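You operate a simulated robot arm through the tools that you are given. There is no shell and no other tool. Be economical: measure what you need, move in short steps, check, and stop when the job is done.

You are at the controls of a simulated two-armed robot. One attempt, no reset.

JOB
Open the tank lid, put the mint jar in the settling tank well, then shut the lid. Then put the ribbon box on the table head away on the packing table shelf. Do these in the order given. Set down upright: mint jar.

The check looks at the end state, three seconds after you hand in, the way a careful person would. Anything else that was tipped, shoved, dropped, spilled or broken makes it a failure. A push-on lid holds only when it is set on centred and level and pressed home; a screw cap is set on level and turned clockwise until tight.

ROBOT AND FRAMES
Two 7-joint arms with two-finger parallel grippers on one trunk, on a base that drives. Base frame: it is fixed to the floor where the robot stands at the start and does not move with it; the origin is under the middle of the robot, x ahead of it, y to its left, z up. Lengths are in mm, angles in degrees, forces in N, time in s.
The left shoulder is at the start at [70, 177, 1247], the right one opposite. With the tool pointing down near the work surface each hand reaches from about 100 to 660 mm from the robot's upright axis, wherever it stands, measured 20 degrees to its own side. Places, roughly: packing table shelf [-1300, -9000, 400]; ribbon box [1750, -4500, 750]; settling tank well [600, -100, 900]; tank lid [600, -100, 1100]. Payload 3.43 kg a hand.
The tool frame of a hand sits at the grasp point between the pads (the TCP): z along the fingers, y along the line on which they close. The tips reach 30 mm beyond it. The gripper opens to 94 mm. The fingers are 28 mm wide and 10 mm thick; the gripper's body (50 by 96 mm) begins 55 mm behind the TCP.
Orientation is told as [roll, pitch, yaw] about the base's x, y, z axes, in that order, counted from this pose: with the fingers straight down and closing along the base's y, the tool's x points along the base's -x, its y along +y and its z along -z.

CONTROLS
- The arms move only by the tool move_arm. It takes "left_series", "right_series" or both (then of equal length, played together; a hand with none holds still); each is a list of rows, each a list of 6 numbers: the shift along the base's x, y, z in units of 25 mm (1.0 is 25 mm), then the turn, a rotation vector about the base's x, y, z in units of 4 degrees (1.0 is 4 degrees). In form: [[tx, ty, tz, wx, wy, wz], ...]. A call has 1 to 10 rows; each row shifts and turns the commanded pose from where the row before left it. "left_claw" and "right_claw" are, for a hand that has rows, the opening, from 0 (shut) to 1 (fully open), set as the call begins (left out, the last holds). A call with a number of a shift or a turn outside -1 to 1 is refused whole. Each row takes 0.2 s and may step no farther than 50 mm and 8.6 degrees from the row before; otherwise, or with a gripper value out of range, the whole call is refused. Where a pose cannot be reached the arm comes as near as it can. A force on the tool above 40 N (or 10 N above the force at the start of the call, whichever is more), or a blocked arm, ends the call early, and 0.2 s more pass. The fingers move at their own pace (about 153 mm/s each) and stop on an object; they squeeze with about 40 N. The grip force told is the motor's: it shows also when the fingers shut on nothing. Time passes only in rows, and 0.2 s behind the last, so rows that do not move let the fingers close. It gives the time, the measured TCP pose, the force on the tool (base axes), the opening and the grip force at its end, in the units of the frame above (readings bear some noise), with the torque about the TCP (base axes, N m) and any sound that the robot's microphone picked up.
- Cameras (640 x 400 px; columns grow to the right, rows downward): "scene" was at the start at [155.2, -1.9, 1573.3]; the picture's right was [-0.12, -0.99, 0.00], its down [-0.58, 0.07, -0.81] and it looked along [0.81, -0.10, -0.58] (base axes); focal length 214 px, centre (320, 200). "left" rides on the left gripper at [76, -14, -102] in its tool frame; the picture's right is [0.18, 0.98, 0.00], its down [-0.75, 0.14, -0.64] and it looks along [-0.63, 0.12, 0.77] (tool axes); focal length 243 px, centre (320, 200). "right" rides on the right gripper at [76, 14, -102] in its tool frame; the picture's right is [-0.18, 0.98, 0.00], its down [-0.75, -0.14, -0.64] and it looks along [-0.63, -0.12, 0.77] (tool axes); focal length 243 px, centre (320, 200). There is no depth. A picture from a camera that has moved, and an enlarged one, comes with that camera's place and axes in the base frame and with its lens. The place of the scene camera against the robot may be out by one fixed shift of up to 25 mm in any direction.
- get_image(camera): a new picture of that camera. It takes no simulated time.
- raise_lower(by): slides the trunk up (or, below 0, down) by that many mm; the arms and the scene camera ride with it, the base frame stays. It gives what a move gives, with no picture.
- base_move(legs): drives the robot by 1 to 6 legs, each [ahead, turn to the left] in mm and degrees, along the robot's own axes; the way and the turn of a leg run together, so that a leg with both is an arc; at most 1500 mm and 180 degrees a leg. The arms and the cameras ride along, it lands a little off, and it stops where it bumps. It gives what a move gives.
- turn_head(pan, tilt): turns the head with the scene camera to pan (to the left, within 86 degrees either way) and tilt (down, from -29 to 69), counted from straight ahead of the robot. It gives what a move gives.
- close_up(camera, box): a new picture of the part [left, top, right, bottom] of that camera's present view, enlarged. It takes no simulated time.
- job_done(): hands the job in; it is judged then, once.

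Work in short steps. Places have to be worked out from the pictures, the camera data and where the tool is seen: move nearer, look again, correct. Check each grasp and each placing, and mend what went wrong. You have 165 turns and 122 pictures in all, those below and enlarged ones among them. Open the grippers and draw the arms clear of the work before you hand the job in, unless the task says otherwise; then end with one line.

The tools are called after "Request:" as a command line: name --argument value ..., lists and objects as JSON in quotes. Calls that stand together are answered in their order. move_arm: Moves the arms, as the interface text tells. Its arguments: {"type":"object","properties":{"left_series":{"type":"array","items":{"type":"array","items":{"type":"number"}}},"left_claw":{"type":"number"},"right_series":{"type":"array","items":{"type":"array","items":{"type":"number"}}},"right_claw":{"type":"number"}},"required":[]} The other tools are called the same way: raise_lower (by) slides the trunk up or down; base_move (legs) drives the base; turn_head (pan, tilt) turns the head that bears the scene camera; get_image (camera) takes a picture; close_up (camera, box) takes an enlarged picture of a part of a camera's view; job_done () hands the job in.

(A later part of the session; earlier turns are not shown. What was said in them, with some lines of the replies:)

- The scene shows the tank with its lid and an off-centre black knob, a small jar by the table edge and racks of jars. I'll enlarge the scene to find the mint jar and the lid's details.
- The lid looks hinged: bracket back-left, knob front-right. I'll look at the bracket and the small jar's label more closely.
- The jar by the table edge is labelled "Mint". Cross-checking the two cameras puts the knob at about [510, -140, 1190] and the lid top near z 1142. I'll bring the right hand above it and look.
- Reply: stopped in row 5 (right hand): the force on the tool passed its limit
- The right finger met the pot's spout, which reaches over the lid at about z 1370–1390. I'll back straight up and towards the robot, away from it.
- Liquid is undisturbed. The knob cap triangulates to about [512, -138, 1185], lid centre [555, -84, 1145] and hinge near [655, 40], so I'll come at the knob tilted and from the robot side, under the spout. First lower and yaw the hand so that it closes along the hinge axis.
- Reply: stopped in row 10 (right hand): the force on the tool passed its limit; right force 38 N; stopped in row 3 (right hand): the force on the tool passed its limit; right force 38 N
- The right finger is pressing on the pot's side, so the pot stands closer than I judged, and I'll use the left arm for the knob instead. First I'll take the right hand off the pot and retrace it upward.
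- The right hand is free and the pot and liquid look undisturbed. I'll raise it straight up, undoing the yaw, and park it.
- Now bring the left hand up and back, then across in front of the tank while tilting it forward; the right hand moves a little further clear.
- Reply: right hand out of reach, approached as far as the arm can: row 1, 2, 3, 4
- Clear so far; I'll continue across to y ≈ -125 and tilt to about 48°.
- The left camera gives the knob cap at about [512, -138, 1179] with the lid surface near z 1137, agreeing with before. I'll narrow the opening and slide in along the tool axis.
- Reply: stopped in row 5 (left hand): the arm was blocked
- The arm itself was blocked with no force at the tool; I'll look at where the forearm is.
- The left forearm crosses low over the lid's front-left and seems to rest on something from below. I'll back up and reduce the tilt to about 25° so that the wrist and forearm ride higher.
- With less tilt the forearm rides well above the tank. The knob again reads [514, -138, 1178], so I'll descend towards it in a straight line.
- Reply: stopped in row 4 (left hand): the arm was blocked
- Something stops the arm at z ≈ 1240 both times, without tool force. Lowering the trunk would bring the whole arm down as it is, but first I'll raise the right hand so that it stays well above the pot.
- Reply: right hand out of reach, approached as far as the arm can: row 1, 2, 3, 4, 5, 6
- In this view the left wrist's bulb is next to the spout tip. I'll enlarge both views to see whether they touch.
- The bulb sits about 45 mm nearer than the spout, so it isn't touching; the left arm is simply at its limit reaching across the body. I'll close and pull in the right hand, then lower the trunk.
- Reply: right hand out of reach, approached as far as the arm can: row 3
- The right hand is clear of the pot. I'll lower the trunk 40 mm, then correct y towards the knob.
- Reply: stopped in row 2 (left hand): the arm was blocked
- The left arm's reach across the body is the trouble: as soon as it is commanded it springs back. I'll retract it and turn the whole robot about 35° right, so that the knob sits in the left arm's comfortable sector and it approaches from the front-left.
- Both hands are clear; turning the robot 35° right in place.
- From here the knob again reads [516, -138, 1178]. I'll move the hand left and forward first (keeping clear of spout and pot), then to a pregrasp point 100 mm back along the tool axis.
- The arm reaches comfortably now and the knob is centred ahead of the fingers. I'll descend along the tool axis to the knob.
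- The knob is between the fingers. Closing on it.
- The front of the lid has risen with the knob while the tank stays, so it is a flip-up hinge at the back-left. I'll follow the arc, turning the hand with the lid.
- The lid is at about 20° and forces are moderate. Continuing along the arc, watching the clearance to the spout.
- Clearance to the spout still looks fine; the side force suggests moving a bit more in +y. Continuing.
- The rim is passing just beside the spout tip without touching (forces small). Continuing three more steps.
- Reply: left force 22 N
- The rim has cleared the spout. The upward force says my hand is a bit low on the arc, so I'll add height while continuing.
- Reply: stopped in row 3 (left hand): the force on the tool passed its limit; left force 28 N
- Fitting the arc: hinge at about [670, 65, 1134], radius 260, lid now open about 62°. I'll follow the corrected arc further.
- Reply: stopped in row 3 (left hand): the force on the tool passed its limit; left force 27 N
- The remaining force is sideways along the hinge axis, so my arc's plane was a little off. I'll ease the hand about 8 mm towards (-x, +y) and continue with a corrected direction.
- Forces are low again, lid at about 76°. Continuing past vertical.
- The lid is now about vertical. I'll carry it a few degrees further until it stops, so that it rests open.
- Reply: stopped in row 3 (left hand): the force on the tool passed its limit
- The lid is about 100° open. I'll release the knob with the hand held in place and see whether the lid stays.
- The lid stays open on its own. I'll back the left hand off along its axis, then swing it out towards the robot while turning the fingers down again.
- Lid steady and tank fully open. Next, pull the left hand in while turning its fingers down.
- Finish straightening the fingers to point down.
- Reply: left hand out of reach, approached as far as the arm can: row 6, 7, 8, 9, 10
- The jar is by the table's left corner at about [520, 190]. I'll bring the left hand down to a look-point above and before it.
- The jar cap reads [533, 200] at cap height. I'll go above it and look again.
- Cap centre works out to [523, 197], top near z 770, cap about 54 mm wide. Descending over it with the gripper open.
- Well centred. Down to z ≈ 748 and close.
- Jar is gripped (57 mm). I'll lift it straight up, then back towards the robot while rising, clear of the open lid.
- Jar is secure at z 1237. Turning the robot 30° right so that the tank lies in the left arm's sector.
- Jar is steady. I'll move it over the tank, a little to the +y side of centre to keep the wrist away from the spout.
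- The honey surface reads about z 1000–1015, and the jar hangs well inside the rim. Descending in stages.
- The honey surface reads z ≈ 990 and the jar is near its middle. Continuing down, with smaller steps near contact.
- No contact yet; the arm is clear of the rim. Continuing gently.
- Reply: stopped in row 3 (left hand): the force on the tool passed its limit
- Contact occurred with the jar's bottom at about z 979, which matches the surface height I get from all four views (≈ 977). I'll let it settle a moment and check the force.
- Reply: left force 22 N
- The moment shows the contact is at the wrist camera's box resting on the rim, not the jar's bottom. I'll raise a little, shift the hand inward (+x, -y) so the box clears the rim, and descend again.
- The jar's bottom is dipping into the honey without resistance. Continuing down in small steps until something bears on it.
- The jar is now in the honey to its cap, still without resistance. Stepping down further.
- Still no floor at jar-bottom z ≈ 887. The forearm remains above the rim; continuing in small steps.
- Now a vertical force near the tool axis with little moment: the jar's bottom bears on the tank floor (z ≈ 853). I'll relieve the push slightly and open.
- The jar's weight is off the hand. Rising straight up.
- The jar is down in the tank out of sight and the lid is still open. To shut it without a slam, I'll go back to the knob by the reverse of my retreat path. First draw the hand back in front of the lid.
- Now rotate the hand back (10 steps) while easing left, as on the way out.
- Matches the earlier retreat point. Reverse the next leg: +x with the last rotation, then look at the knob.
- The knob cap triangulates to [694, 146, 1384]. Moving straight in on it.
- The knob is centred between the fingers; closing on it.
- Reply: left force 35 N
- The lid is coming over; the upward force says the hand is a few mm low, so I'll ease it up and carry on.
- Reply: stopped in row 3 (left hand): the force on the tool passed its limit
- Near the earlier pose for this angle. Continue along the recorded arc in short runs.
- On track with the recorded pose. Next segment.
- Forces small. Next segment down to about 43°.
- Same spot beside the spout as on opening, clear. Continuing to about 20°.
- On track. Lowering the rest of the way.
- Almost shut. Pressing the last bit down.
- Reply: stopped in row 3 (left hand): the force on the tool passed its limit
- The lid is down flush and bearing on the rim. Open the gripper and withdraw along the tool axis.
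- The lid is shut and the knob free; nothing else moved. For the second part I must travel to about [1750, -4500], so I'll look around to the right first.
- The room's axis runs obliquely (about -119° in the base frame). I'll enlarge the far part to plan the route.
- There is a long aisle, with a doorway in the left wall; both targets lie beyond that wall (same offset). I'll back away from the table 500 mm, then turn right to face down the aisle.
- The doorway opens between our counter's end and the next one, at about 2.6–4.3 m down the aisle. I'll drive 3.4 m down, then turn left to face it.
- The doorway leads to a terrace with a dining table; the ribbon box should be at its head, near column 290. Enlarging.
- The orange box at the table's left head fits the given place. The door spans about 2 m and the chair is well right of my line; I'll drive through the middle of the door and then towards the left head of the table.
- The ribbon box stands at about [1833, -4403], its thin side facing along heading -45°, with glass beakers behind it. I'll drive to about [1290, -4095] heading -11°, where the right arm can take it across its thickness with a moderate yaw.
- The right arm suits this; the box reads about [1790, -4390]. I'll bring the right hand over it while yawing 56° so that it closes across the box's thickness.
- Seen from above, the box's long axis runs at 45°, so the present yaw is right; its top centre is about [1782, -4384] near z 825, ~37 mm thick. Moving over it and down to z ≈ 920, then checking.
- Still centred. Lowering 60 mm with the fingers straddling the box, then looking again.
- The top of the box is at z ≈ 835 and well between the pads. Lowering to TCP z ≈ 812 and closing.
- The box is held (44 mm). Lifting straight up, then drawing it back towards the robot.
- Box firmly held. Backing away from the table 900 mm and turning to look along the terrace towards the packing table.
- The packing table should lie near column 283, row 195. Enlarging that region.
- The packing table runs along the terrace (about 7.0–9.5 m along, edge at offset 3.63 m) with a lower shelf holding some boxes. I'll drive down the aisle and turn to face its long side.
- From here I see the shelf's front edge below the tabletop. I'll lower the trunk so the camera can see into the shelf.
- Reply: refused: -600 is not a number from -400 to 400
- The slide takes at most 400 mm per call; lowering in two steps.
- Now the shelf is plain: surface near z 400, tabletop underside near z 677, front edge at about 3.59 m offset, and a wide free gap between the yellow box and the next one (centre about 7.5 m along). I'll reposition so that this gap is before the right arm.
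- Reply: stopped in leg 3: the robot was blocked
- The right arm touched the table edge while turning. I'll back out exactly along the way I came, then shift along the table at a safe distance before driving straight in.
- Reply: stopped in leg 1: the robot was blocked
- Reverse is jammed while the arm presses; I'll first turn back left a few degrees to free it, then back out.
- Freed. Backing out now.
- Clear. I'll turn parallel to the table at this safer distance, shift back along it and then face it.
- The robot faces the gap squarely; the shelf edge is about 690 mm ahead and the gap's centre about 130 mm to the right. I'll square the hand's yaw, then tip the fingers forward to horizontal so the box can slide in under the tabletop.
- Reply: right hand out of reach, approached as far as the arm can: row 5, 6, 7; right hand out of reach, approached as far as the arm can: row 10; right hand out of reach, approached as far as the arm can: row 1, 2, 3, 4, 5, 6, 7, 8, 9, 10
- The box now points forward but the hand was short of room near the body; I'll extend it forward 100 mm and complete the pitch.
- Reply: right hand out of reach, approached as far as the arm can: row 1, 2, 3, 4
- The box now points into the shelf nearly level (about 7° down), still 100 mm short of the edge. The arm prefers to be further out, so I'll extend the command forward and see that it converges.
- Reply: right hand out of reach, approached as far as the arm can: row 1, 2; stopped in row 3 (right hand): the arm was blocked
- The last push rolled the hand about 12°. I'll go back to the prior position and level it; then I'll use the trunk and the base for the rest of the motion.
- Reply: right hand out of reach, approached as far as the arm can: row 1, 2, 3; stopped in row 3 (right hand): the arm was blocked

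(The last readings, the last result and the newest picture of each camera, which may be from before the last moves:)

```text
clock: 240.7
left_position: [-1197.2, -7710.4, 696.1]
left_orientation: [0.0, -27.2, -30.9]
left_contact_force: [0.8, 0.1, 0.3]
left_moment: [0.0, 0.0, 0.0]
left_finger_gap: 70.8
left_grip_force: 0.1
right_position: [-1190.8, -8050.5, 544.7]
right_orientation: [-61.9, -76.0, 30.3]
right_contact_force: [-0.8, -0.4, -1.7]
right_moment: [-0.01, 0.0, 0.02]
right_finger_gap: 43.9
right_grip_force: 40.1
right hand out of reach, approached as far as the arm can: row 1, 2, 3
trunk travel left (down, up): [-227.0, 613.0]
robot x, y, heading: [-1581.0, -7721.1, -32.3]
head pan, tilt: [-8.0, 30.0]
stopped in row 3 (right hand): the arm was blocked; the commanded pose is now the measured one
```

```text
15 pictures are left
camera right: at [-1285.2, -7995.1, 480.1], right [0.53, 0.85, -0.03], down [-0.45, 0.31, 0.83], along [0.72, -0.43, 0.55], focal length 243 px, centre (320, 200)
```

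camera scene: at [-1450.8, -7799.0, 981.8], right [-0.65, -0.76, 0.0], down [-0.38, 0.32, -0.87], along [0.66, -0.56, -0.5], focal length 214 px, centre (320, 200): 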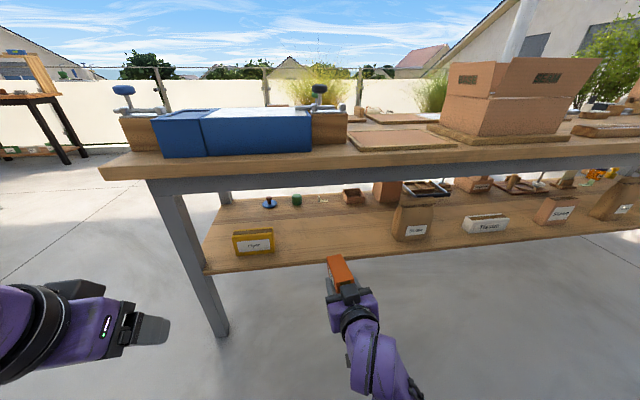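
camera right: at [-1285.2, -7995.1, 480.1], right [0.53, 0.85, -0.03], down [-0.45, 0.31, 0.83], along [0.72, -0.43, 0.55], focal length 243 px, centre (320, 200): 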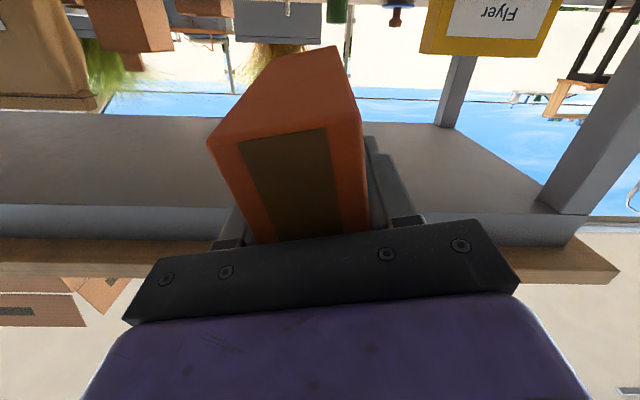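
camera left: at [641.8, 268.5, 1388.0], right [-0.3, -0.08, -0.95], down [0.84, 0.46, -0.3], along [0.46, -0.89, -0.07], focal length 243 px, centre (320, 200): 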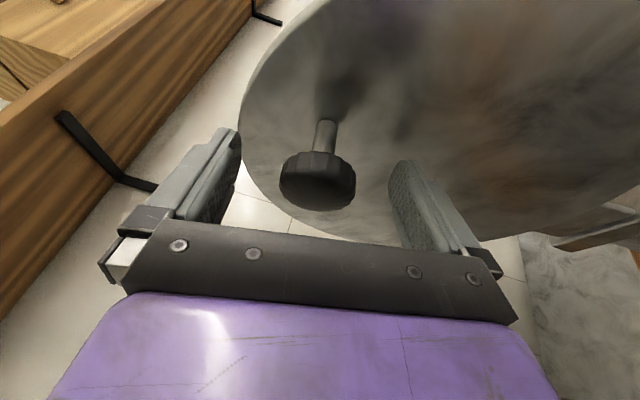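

The hand is level again (box tilts ~6° nose-down, no roll). The box's lowest corner is about 85 mm above the shelf, so I'll drive the base straight in 260 mm.

Request:
base_move --legs '[[180, 0]]'

Request:
get_image --camera "scene"

```text
clock: 242.2
left_position: [-1046.1, -7807.1, 695.9]
left_orientation: [-0.2, -27.3, -30.9]
left_contact_force: [0.3, -0.9, -0.2]
left_moment: [-0.02, 0.03, -0.02]
left_finger_gap: 70.5
left_grip_force: 0.0
right_position: [-1040.0, -8148.8, 545.4]
right_orientation: [-61.8, -76.2, 30.5]
right_contact_force: [-0.1, 0.4, -1.5]
right_moment: [0.01, 0.04, 0.0]
right_finger_gap: 44.0
right_grip_force: 40.1
trunk travel left (down, up): [-227.0, 613.0]
robot x, y, heading: [-1427.9, -7812.5, -32.6]
head pan, tilt: [-8.0, 30.0]
```

```text
14 pictures are left
camera scene: at [-1299.9, -7895.2, 981.7], right [-0.65, -0.76, 0.0], down [-0.38, 0.32, -0.87], along [0.66, -0.56, -0.5], focal length 214 px, centre (320, 200)
```

scene: 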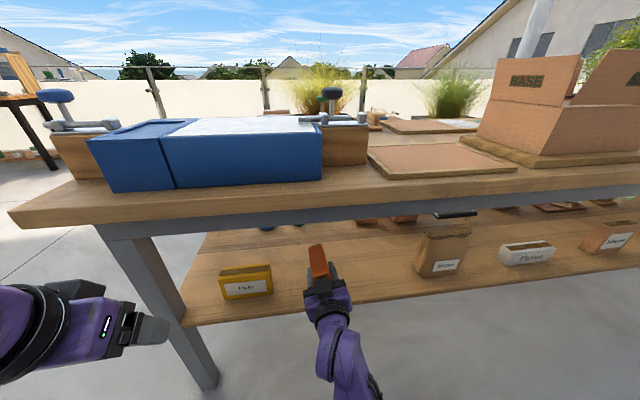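

The box is heading into the free gap with clear space on both sides. 95 mm more.

Request:
base_move --legs '[[95, 0]]'

Request:
raise_lower --by -60

Request:
get_image --camera "scene"

Request:
get_image --camera "right"

```text
clock: 243.4
left_position: [-967.7, -7857.8, 696.1]
left_orientation: [-0.1, -27.2, -30.9]
left_contact_force: [-0.3, -0.4, 0.0]
left_moment: [-0.01, -0.01, 0.01]
left_finger_gap: 70.5
left_grip_force: 0.1
right_position: [-959.4, -8199.9, 544.0]
right_orientation: [-61.8, -76.1, 30.4]
right_contact_force: [-0.1, 0.1, -1.8]
right_moment: [0.01, 0.03, 0.02]
right_finger_gap: 44.0
right_grip_force: 39.5
trunk travel left (down, up): [-227.0, 613.0]
robot x, y, heading: [-1347.5, -7869.8, -32.3]
head pan, tilt: [-8.0, 30.0]
```

```text
clock: 244.4
left_position: [-966.5, -7856.9, 637.3]
left_orientation: [-0.1, -27.2, -31.0]
left_contact_force: [-0.5, -0.7, -0.7]
left_moment: [0.0, 0.01, -0.02]
left_finger_gap: 70.5
left_grip_force: 0.1
right_position: [-959.4, -8198.8, 485.5]
right_orientation: [-62.2, -76.0, 30.6]
right_contact_force: [-0.3, -0.1, -1.7]
right_moment: [0.0, 0.0, -0.01]
right_finger_gap: 44.0
right_grip_force: 40.1
trunk travel left (down, up): [-167.0, 673.0]
robot x, y, heading: [-1346.1, -7870.3, -32.1]
head pan, tilt: [-8.0, 30.0]
```

```text
13 pictures are left
camera scene: at [-1220.2, -7945.5, 922.2], right [-0.65, -0.76, 0.0], down [-0.38, 0.32, -0.87], along [0.66, -0.56, -0.5], focal length 214 px, centre (320, 200)
```

scene: 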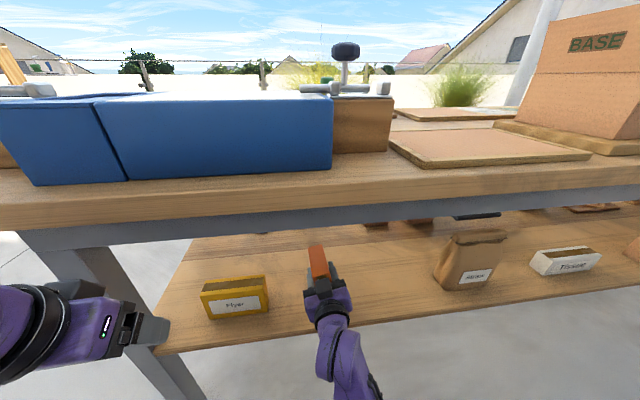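

```text
12 pictures are left
camera right: at [-1054.7, -8142.2, 420.9], right [0.53, 0.85, -0.03], down [-0.45, 0.31, 0.83], along [0.72, -0.43, 0.55], focal length 243 px, centre (320, 200)
```

right: 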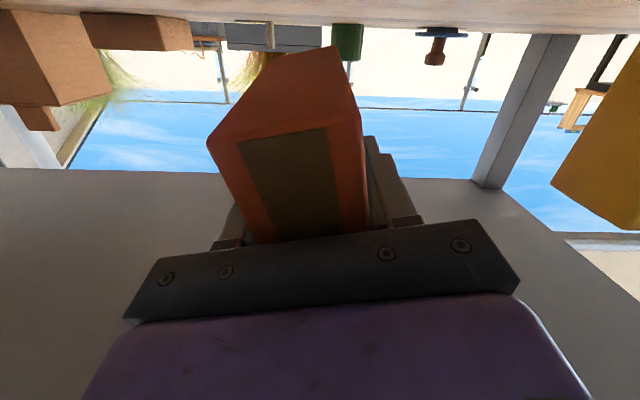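

The shelf surface works out at z ≈ 402, so the box has about 20 mm to go. Lowering the trunk in small steps.

Request:
raise_lower --by -14

Request:
raise_lower --by -6

```text
clock: 245.0
left_position: [-966.1, -7849.2, 630.9]
left_orientation: [-1.2, -27.7, -30.5]
left_contact_force: [0.8, 0.1, -0.4]
left_moment: [0.01, -0.01, -0.01]
left_finger_gap: 70.4
left_grip_force: 0.0
right_position: [-959.4, -8191.5, 486.1]
right_orientation: [-66.7, -75.2, 35.1]
right_contact_force: [-0.2, 0.3, -1.7]
right_moment: [0.02, 0.04, -0.01]
right_finger_gap: 44.0
right_grip_force: 40.2
trunk travel left (down, up): [-153.0, 687.0]
robot x, y, heading: [-1351.0, -7867.1, -32.4]
head pan, tilt: [-8.0, 30.0]
```

```text
clock: 245.5
left_position: [-965.3, -7846.1, 628.2]
left_orientation: [-1.6, -27.7, -30.2]
left_contact_force: [-0.4, -0.2, 0.0]
left_moment: [0.0, 0.0, 0.02]
left_finger_gap: 70.4
left_grip_force: 0.0
right_position: [-957.5, -8190.5, 485.5]
right_orientation: [-67.9, -74.9, 36.2]
right_contact_force: [0.2, 0.3, -0.5]
right_moment: [-0.02, 0.0, -0.02]
right_finger_gap: 43.9
right_grip_force: 40.0
trunk travel left (down, up): [-147.0, 693.0]
robot x, y, heading: [-1351.2, -7871.8, -32.5]
head pan, tilt: [-8.0, 30.0]
```

The trunk's last 20 mm did not bring the hand down — some arm link bears on the robot's own body. I'll raise the trunk back 20 mm and lower the hand with the arm instead.

Request:
raise_lower --by 22

Request:
move_arm --right_series '[[0, 0, -0.3, 0, 0, 0], [0, 0, -0.3, 0, 0, 0], [0, 0, 0, 0, 0, 0]]'

Request:
get_image --camera "right"

```text
clock: 246.2
left_position: [-967.3, -7857.3, 636.6]
left_orientation: [-0.3, -27.4, -30.9]
left_contact_force: [0.0, -0.1, 0.0]
left_moment: [0.01, 0.04, 0.0]
left_finger_gap: 70.6
left_grip_force: 0.1
right_position: [-959.6, -8197.6, 483.3]
right_orientation: [-62.4, -75.9, 30.7]
right_contact_force: [0.1, -1.2, -1.0]
right_moment: [0.0, 0.0, 0.03]
right_finger_gap: 43.8
right_grip_force: 40.4
trunk travel left (down, up): [-169.0, 671.0]
robot x, y, heading: [-1352.7, -7867.7, -32.4]
head pan, tilt: [-8.0, 30.0]
```

```text
clock: 247.0
left_position: [-966.8, -7858.3, 637.4]
left_orientation: [-0.2, -27.2, -30.8]
left_contact_force: [0.1, 0.2, -0.2]
left_moment: [-0.01, 0.02, -0.01]
left_finger_gap: 70.7
left_grip_force: 0.1
right_position: [-963.6, -8195.6, 472.3]
right_orientation: [-69.1, -73.6, 37.4]
right_contact_force: [0.4, 0.0, -2.2]
right_moment: [-0.01, 0.01, 0.01]
right_finger_gap: 43.7
right_grip_force: 40.6
right hand out of reach, approached as far as the arm can: row 1, 2
trunk travel left (down, up): [-169.0, 671.0]
robot x, y, heading: [-1347.1, -7873.9, -32.4]
head pan, tilt: [-8.0, 30.0]
```

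```text
11 pictures are left
camera right: at [-1060.0, -8143.3, 406.8], right [0.53, 0.84, -0.08], down [-0.44, 0.36, 0.82], along [0.73, -0.4, 0.56], focal length 243 px, centre (320, 200)
```

right: 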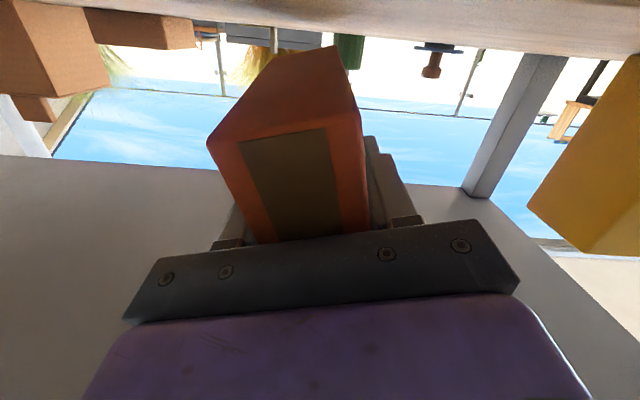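

Now about 9 mm above the shelf with a slight roll. One more small step down with a roll correction.

Request:
move_arm --right_series '[[0, 0, -0.25, 0.6, -0.4, 0], [0, 0, -0.2, 0.4, -0.25, 0], [0, 0, 0, 0, 0, 0]]'

```text
clock: 247.6
left_position: [-968.8, -7858.4, 639.6]
left_orientation: [-0.2, -27.2, -31.1]
left_contact_force: [-0.1, 0.6, -0.4]
left_moment: [0.01, 0.01, 0.01]
left_finger_gap: 70.5
left_grip_force: 0.0
right_position: [-973.1, -8188.5, 455.3]
right_orientation: [-75.8, -70.8, 45.7]
right_contact_force: [-1.0, 0.8, 12.4]
right_moment: [0.4, 0.68, 0.01]
right_finger_gap: 43.8
right_grip_force: 40.1
right hand out of reach, approached as far as the arm can: row 1, 2
trunk travel left (down, up): [-169.0, 671.0]
robot x, y, heading: [-1345.8, -7872.9, -32.6]
head pan, tilt: [-8.0, 30.0]
stopped in row 2 (right hand): the arm was blocked; the commanded pose is now the measured one
```

The camera bracket now bears on the shelf's edge and the hand has rolled ~19°. I'll go up ~15 mm, forward a bit and level the roll, to set the box from just above the surface.

Request:
move_arm --right_series '[[0.1, -0.1, 0.35, 0.843, -0.537, 0], [0.15, -0.1, 0.25, 0.843, -0.537, 0], [0.15, -0.1, 0.1, 0.843, -0.537, 0], [0, 0, 0, 0.42, -0.27, 0]]'

Request:
get_image --camera "right"

```text
clock: 248.4
left_position: [-967.0, -7859.3, 639.2]
left_orientation: [0.0, -27.3, -31.0]
left_contact_force: [-0.3, -0.2, -0.4]
left_moment: [0.02, 0.02, 0.01]
left_finger_gap: 70.5
left_grip_force: 0.0
right_position: [-973.6, -8180.4, 455.4]
right_orientation: [-76.9, -73.1, 49.0]
right_contact_force: [0.5, 1.0, 3.8]
right_moment: [0.23, 0.27, -0.03]
right_finger_gap: 44.0
right_grip_force: 40.3
right hand out of reach, approached as far as the arm can: row 1, 2, 3
trunk travel left (down, up): [-169.0, 671.0]
robot x, y, heading: [-1352.3, -7867.4, -32.4]
head pan, tilt: [-8.0, 30.0]
stopped in row 4 (right hand): the arm was blocked; the commanded pose is now the measured one
```

```text
10 pictures are left
camera right: at [-1072.8, -8136.5, 387.0], right [0.47, 0.88, -0.1], down [-0.48, 0.35, 0.8], along [0.74, -0.33, 0.59], focal length 243 px, centre (320, 200)
```

right: 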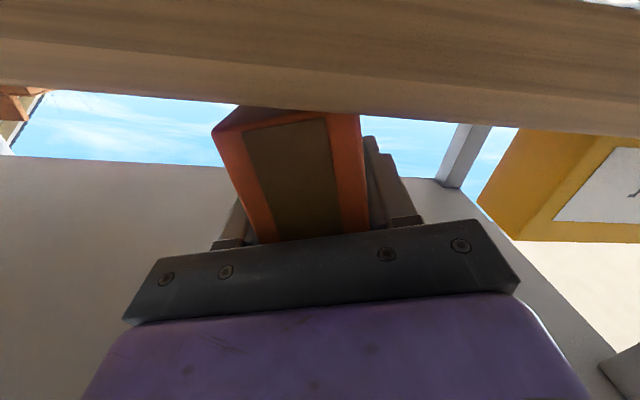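

Now the roll is only ~6°, nose-down ~3°, and a light upward force shows the box resting on the shelf, about 23 mm in from the edge and well within the gap. Opening the gripper.

Request:
move_arm --right_series '[[0, 0, 0, 0, 0, 0], [0, 0, 0, 0, 0, 0]]' --right_claw 0.8

Request:
get_image --camera "scene"

Request:
get_image --camera "right"

```text
clock: 249.0
left_position: [-966.9, -7858.7, 639.0]
left_orientation: [-0.1, -27.4, -31.0]
left_contact_force: [0.4, 0.6, -0.2]
left_moment: [0.0, 0.01, 0.03]
left_finger_gap: 70.5
left_grip_force: 0.1
right_position: [-975.4, -8180.7, 454.9]
right_orientation: [-76.6, -73.1, 48.7]
right_contact_force: [-0.9, -1.6, -0.6]
right_moment: [0.03, 0.04, 0.0]
right_finger_gap: 75.3
right_grip_force: 0.4
trunk travel left (down, up): [-169.0, 671.0]
robot x, y, heading: [-1346.2, -7872.2, -32.7]
head pan, tilt: [-8.0, 30.0]
```

```text
9 pictures are left
camera scene: at [-1220.3, -7946.2, 923.8], right [-0.65, -0.76, 0.0], down [-0.38, 0.33, -0.87], along [0.66, -0.56, -0.5], focal length 214 px, centre (320, 200)
```

scene: 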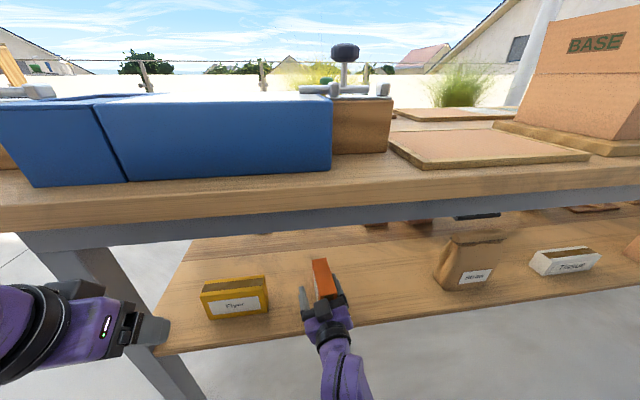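

```text
8 pictures are left
camera right: at [-1072.6, -8136.7, 386.5], right [0.47, 0.88, -0.1], down [-0.48, 0.35, 0.8], along [0.74, -0.33, 0.59], focal length 243 px, centre (320, 200)
```

right: 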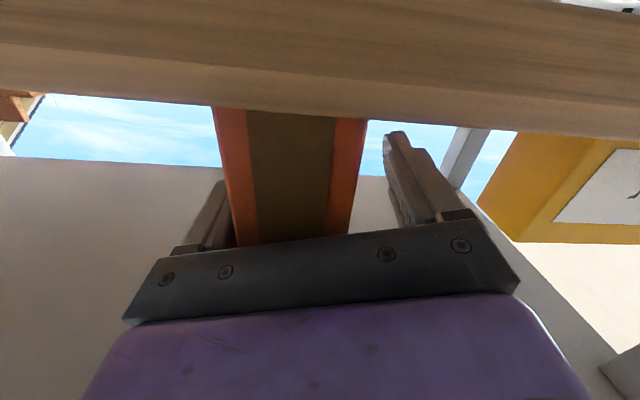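

The box stands by itself. I'll open fully for clearance and check the gaps beside the box.

Request:
move_arm --right_series '[[-0.08, -0.14, 0, 0, 0, 0], [-0.04, -0.07, 0, 0, 0, 0]]' --right_claw 1

Request:
close_up --camera "right" --box '[140, 80, 520, 320]'

```text
clock: 249.6
left_position: [-967.2, -7859.7, 637.5]
left_orientation: [-0.1, -27.4, -31.1]
left_contact_force: [0.8, 0.1, -0.4]
left_moment: [-0.01, -0.02, 0.0]
left_finger_gap: 70.4
left_grip_force: 0.0
right_position: [-975.5, -8181.1, 455.6]
right_orientation: [-76.7, -73.0, 48.6]
right_contact_force: [-0.2, -0.9, 0.4]
right_moment: [0.01, -0.01, 0.02]
right_finger_gap: 93.9
right_grip_force: 0.1
right hand out of reach, approached as far as the arm can: row 1
trunk travel left (down, up): [-169.0, 671.0]
robot x, y, heading: [-1346.5, -7867.7, -32.6]
head pan, tilt: [-8.0, 30.0]
```

```text
1.67 times, centred on (330, 200) of right
camera zoom: at [-1072.4, -8136.7, 386.7], right [0.47, 0.88, -0.1], down [-0.48, 0.35, 0.8], along [0.74, -0.33, 0.59], focal length 404 px, centre (303, 200)
```

zoom: 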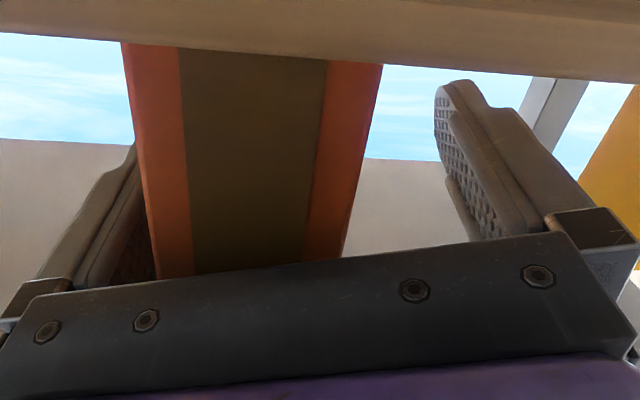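

The box sits close to the finger on the robot's right side, so I'll turn the base 1.8° right (about 15 mm at the hand) to centre it before backing out.

Request:
base_move --legs '[[0, -1.8]]'

Request:
close_up --camera "right" --box '[140, 80, 520, 320]'

```text
clock: 250.4
left_position: [-967.4, -7871.1, 638.5]
left_orientation: [0.0, -27.2, -32.8]
left_contact_force: [-1.0, -0.4, -0.3]
left_moment: [-0.03, -0.02, -0.01]
left_finger_gap: 70.5
left_grip_force: 0.1
right_position: [-984.1, -8193.3, 455.7]
right_orientation: [-77.0, -73.0, 47.0]
right_contact_force: [0.3, 0.0, 0.8]
right_moment: [0.02, 0.02, -0.01]
right_finger_gap: 93.9
right_grip_force: 0.0
trunk travel left (down, up): [-169.0, 671.0]
robot x, y, heading: [-1347.4, -7872.1, -34.5]
head pan, tilt: [-8.0, 30.0]
```

```text
1.67 times, centred on (330, 200) of right
camera zoom: at [-1081.0, -8145.8, 386.9], right [0.5, 0.86, -0.1], down [-0.47, 0.37, 0.8], along [0.73, -0.35, 0.59], focal length 404 px, centre (303, 200)
```

zoom: 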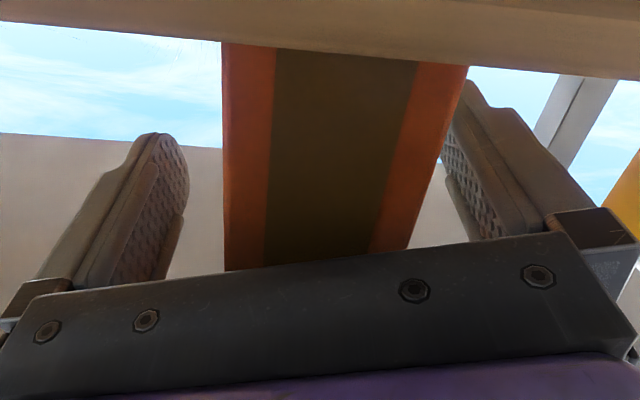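

Now there is room on both sides. Backing the base straight out.

Request:
base_move --legs '[[-60, 0]]'

Request:
base_move --legs '[[-300, 0]]'

Request:
get_image --camera "scene"

```text
clock: 251.3
left_position: [-1016.5, -7837.1, 639.1]
left_orientation: [0.0, -27.2, -32.8]
left_contact_force: [0.0, 0.2, -0.5]
left_moment: [-0.03, 0.0, 0.02]
left_finger_gap: 71.0
left_grip_force: 0.1
right_position: [-1035.8, -8158.9, 455.5]
right_orientation: [-77.0, -72.9, 47.2]
right_contact_force: [-0.3, 0.3, -0.5]
right_moment: [0.0, 0.01, -0.01]
right_finger_gap: 93.8
right_grip_force: 0.1
trunk travel left (down, up): [-169.0, 671.0]
robot x, y, heading: [-1397.2, -7833.7, -34.5]
head pan, tilt: [-8.0, 30.0]
```

```text
clock: 253.4
left_position: [-1264.9, -7666.8, 637.2]
left_orientation: [-0.1, -27.4, -32.7]
left_contact_force: [-0.1, -0.9, 0.8]
left_moment: [0.03, 0.0, 0.01]
left_finger_gap: 70.7
left_grip_force: 0.0
right_position: [-1282.1, -7988.6, 456.2]
right_orientation: [-77.1, -72.8, 47.4]
right_contact_force: [1.3, 0.7, 0.1]
right_moment: [-0.01, 0.01, 0.0]
right_finger_gap: 93.9
right_grip_force: 0.0
trunk travel left (down, up): [-169.0, 671.0]
robot x, y, heading: [-1645.9, -7661.4, -34.3]
head pan, tilt: [-8.0, 30.0]
```

```text
5 pictures are left
camera scene: at [-1520.8, -7745.8, 923.8], right [-0.67, -0.74, 0.0], down [-0.37, 0.34, -0.87], along [0.64, -0.58, -0.5], focal length 214 px, centre (320, 200)
```

scene: 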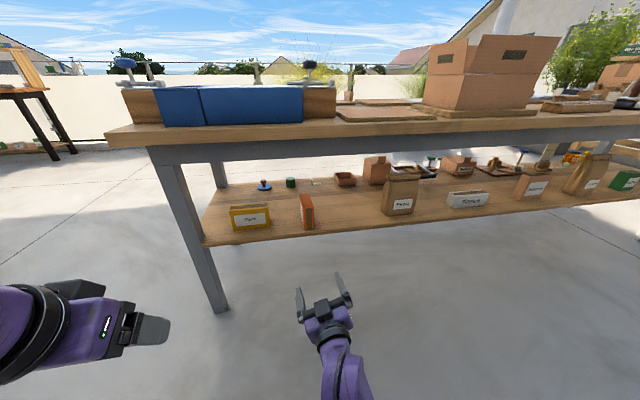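

The box stands on the shelf between its neighbours. A close look to confirm that it is fully on and steady.

Request:
close_up --camera "scene" --box '[200, 160, 440, 260]'

```text
2.67 times, centred on (320, 210) of scene
camera zoom: at [-1520.8, -7745.8, 923.8], right [-0.67, -0.74, 0.0], down [-0.37, 0.34, -0.87], along [0.64, -0.58, -0.5], focal length 572 px, centre (320, 173)
```

zoom: 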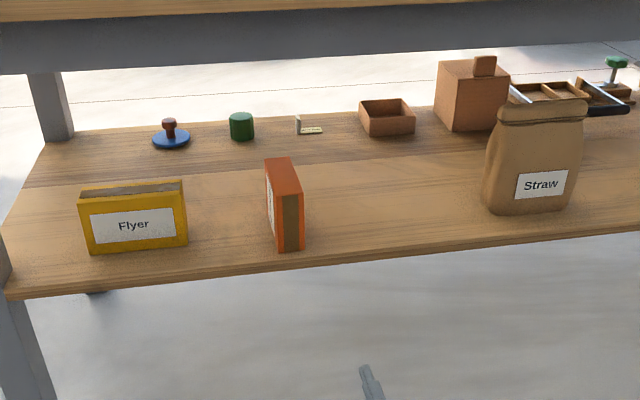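

The ribbon box is wholly on the shelf, standing free, and its neighbours are untouched. The lid is shut with the mint jar inside, both grippers are open and the arms are clear.

Request:
job_done

```text
The job is handed in.
```

I handed the job in: the mint jar is in the settling tank well with the lid shut, and the ribbon box is on the packing table shelf; I last saw the jar upright going into the honey, before it sank from view, and the box rests on its narrow side. On the way I touched the pot, its spout and the packing table; nothing visibly moved.
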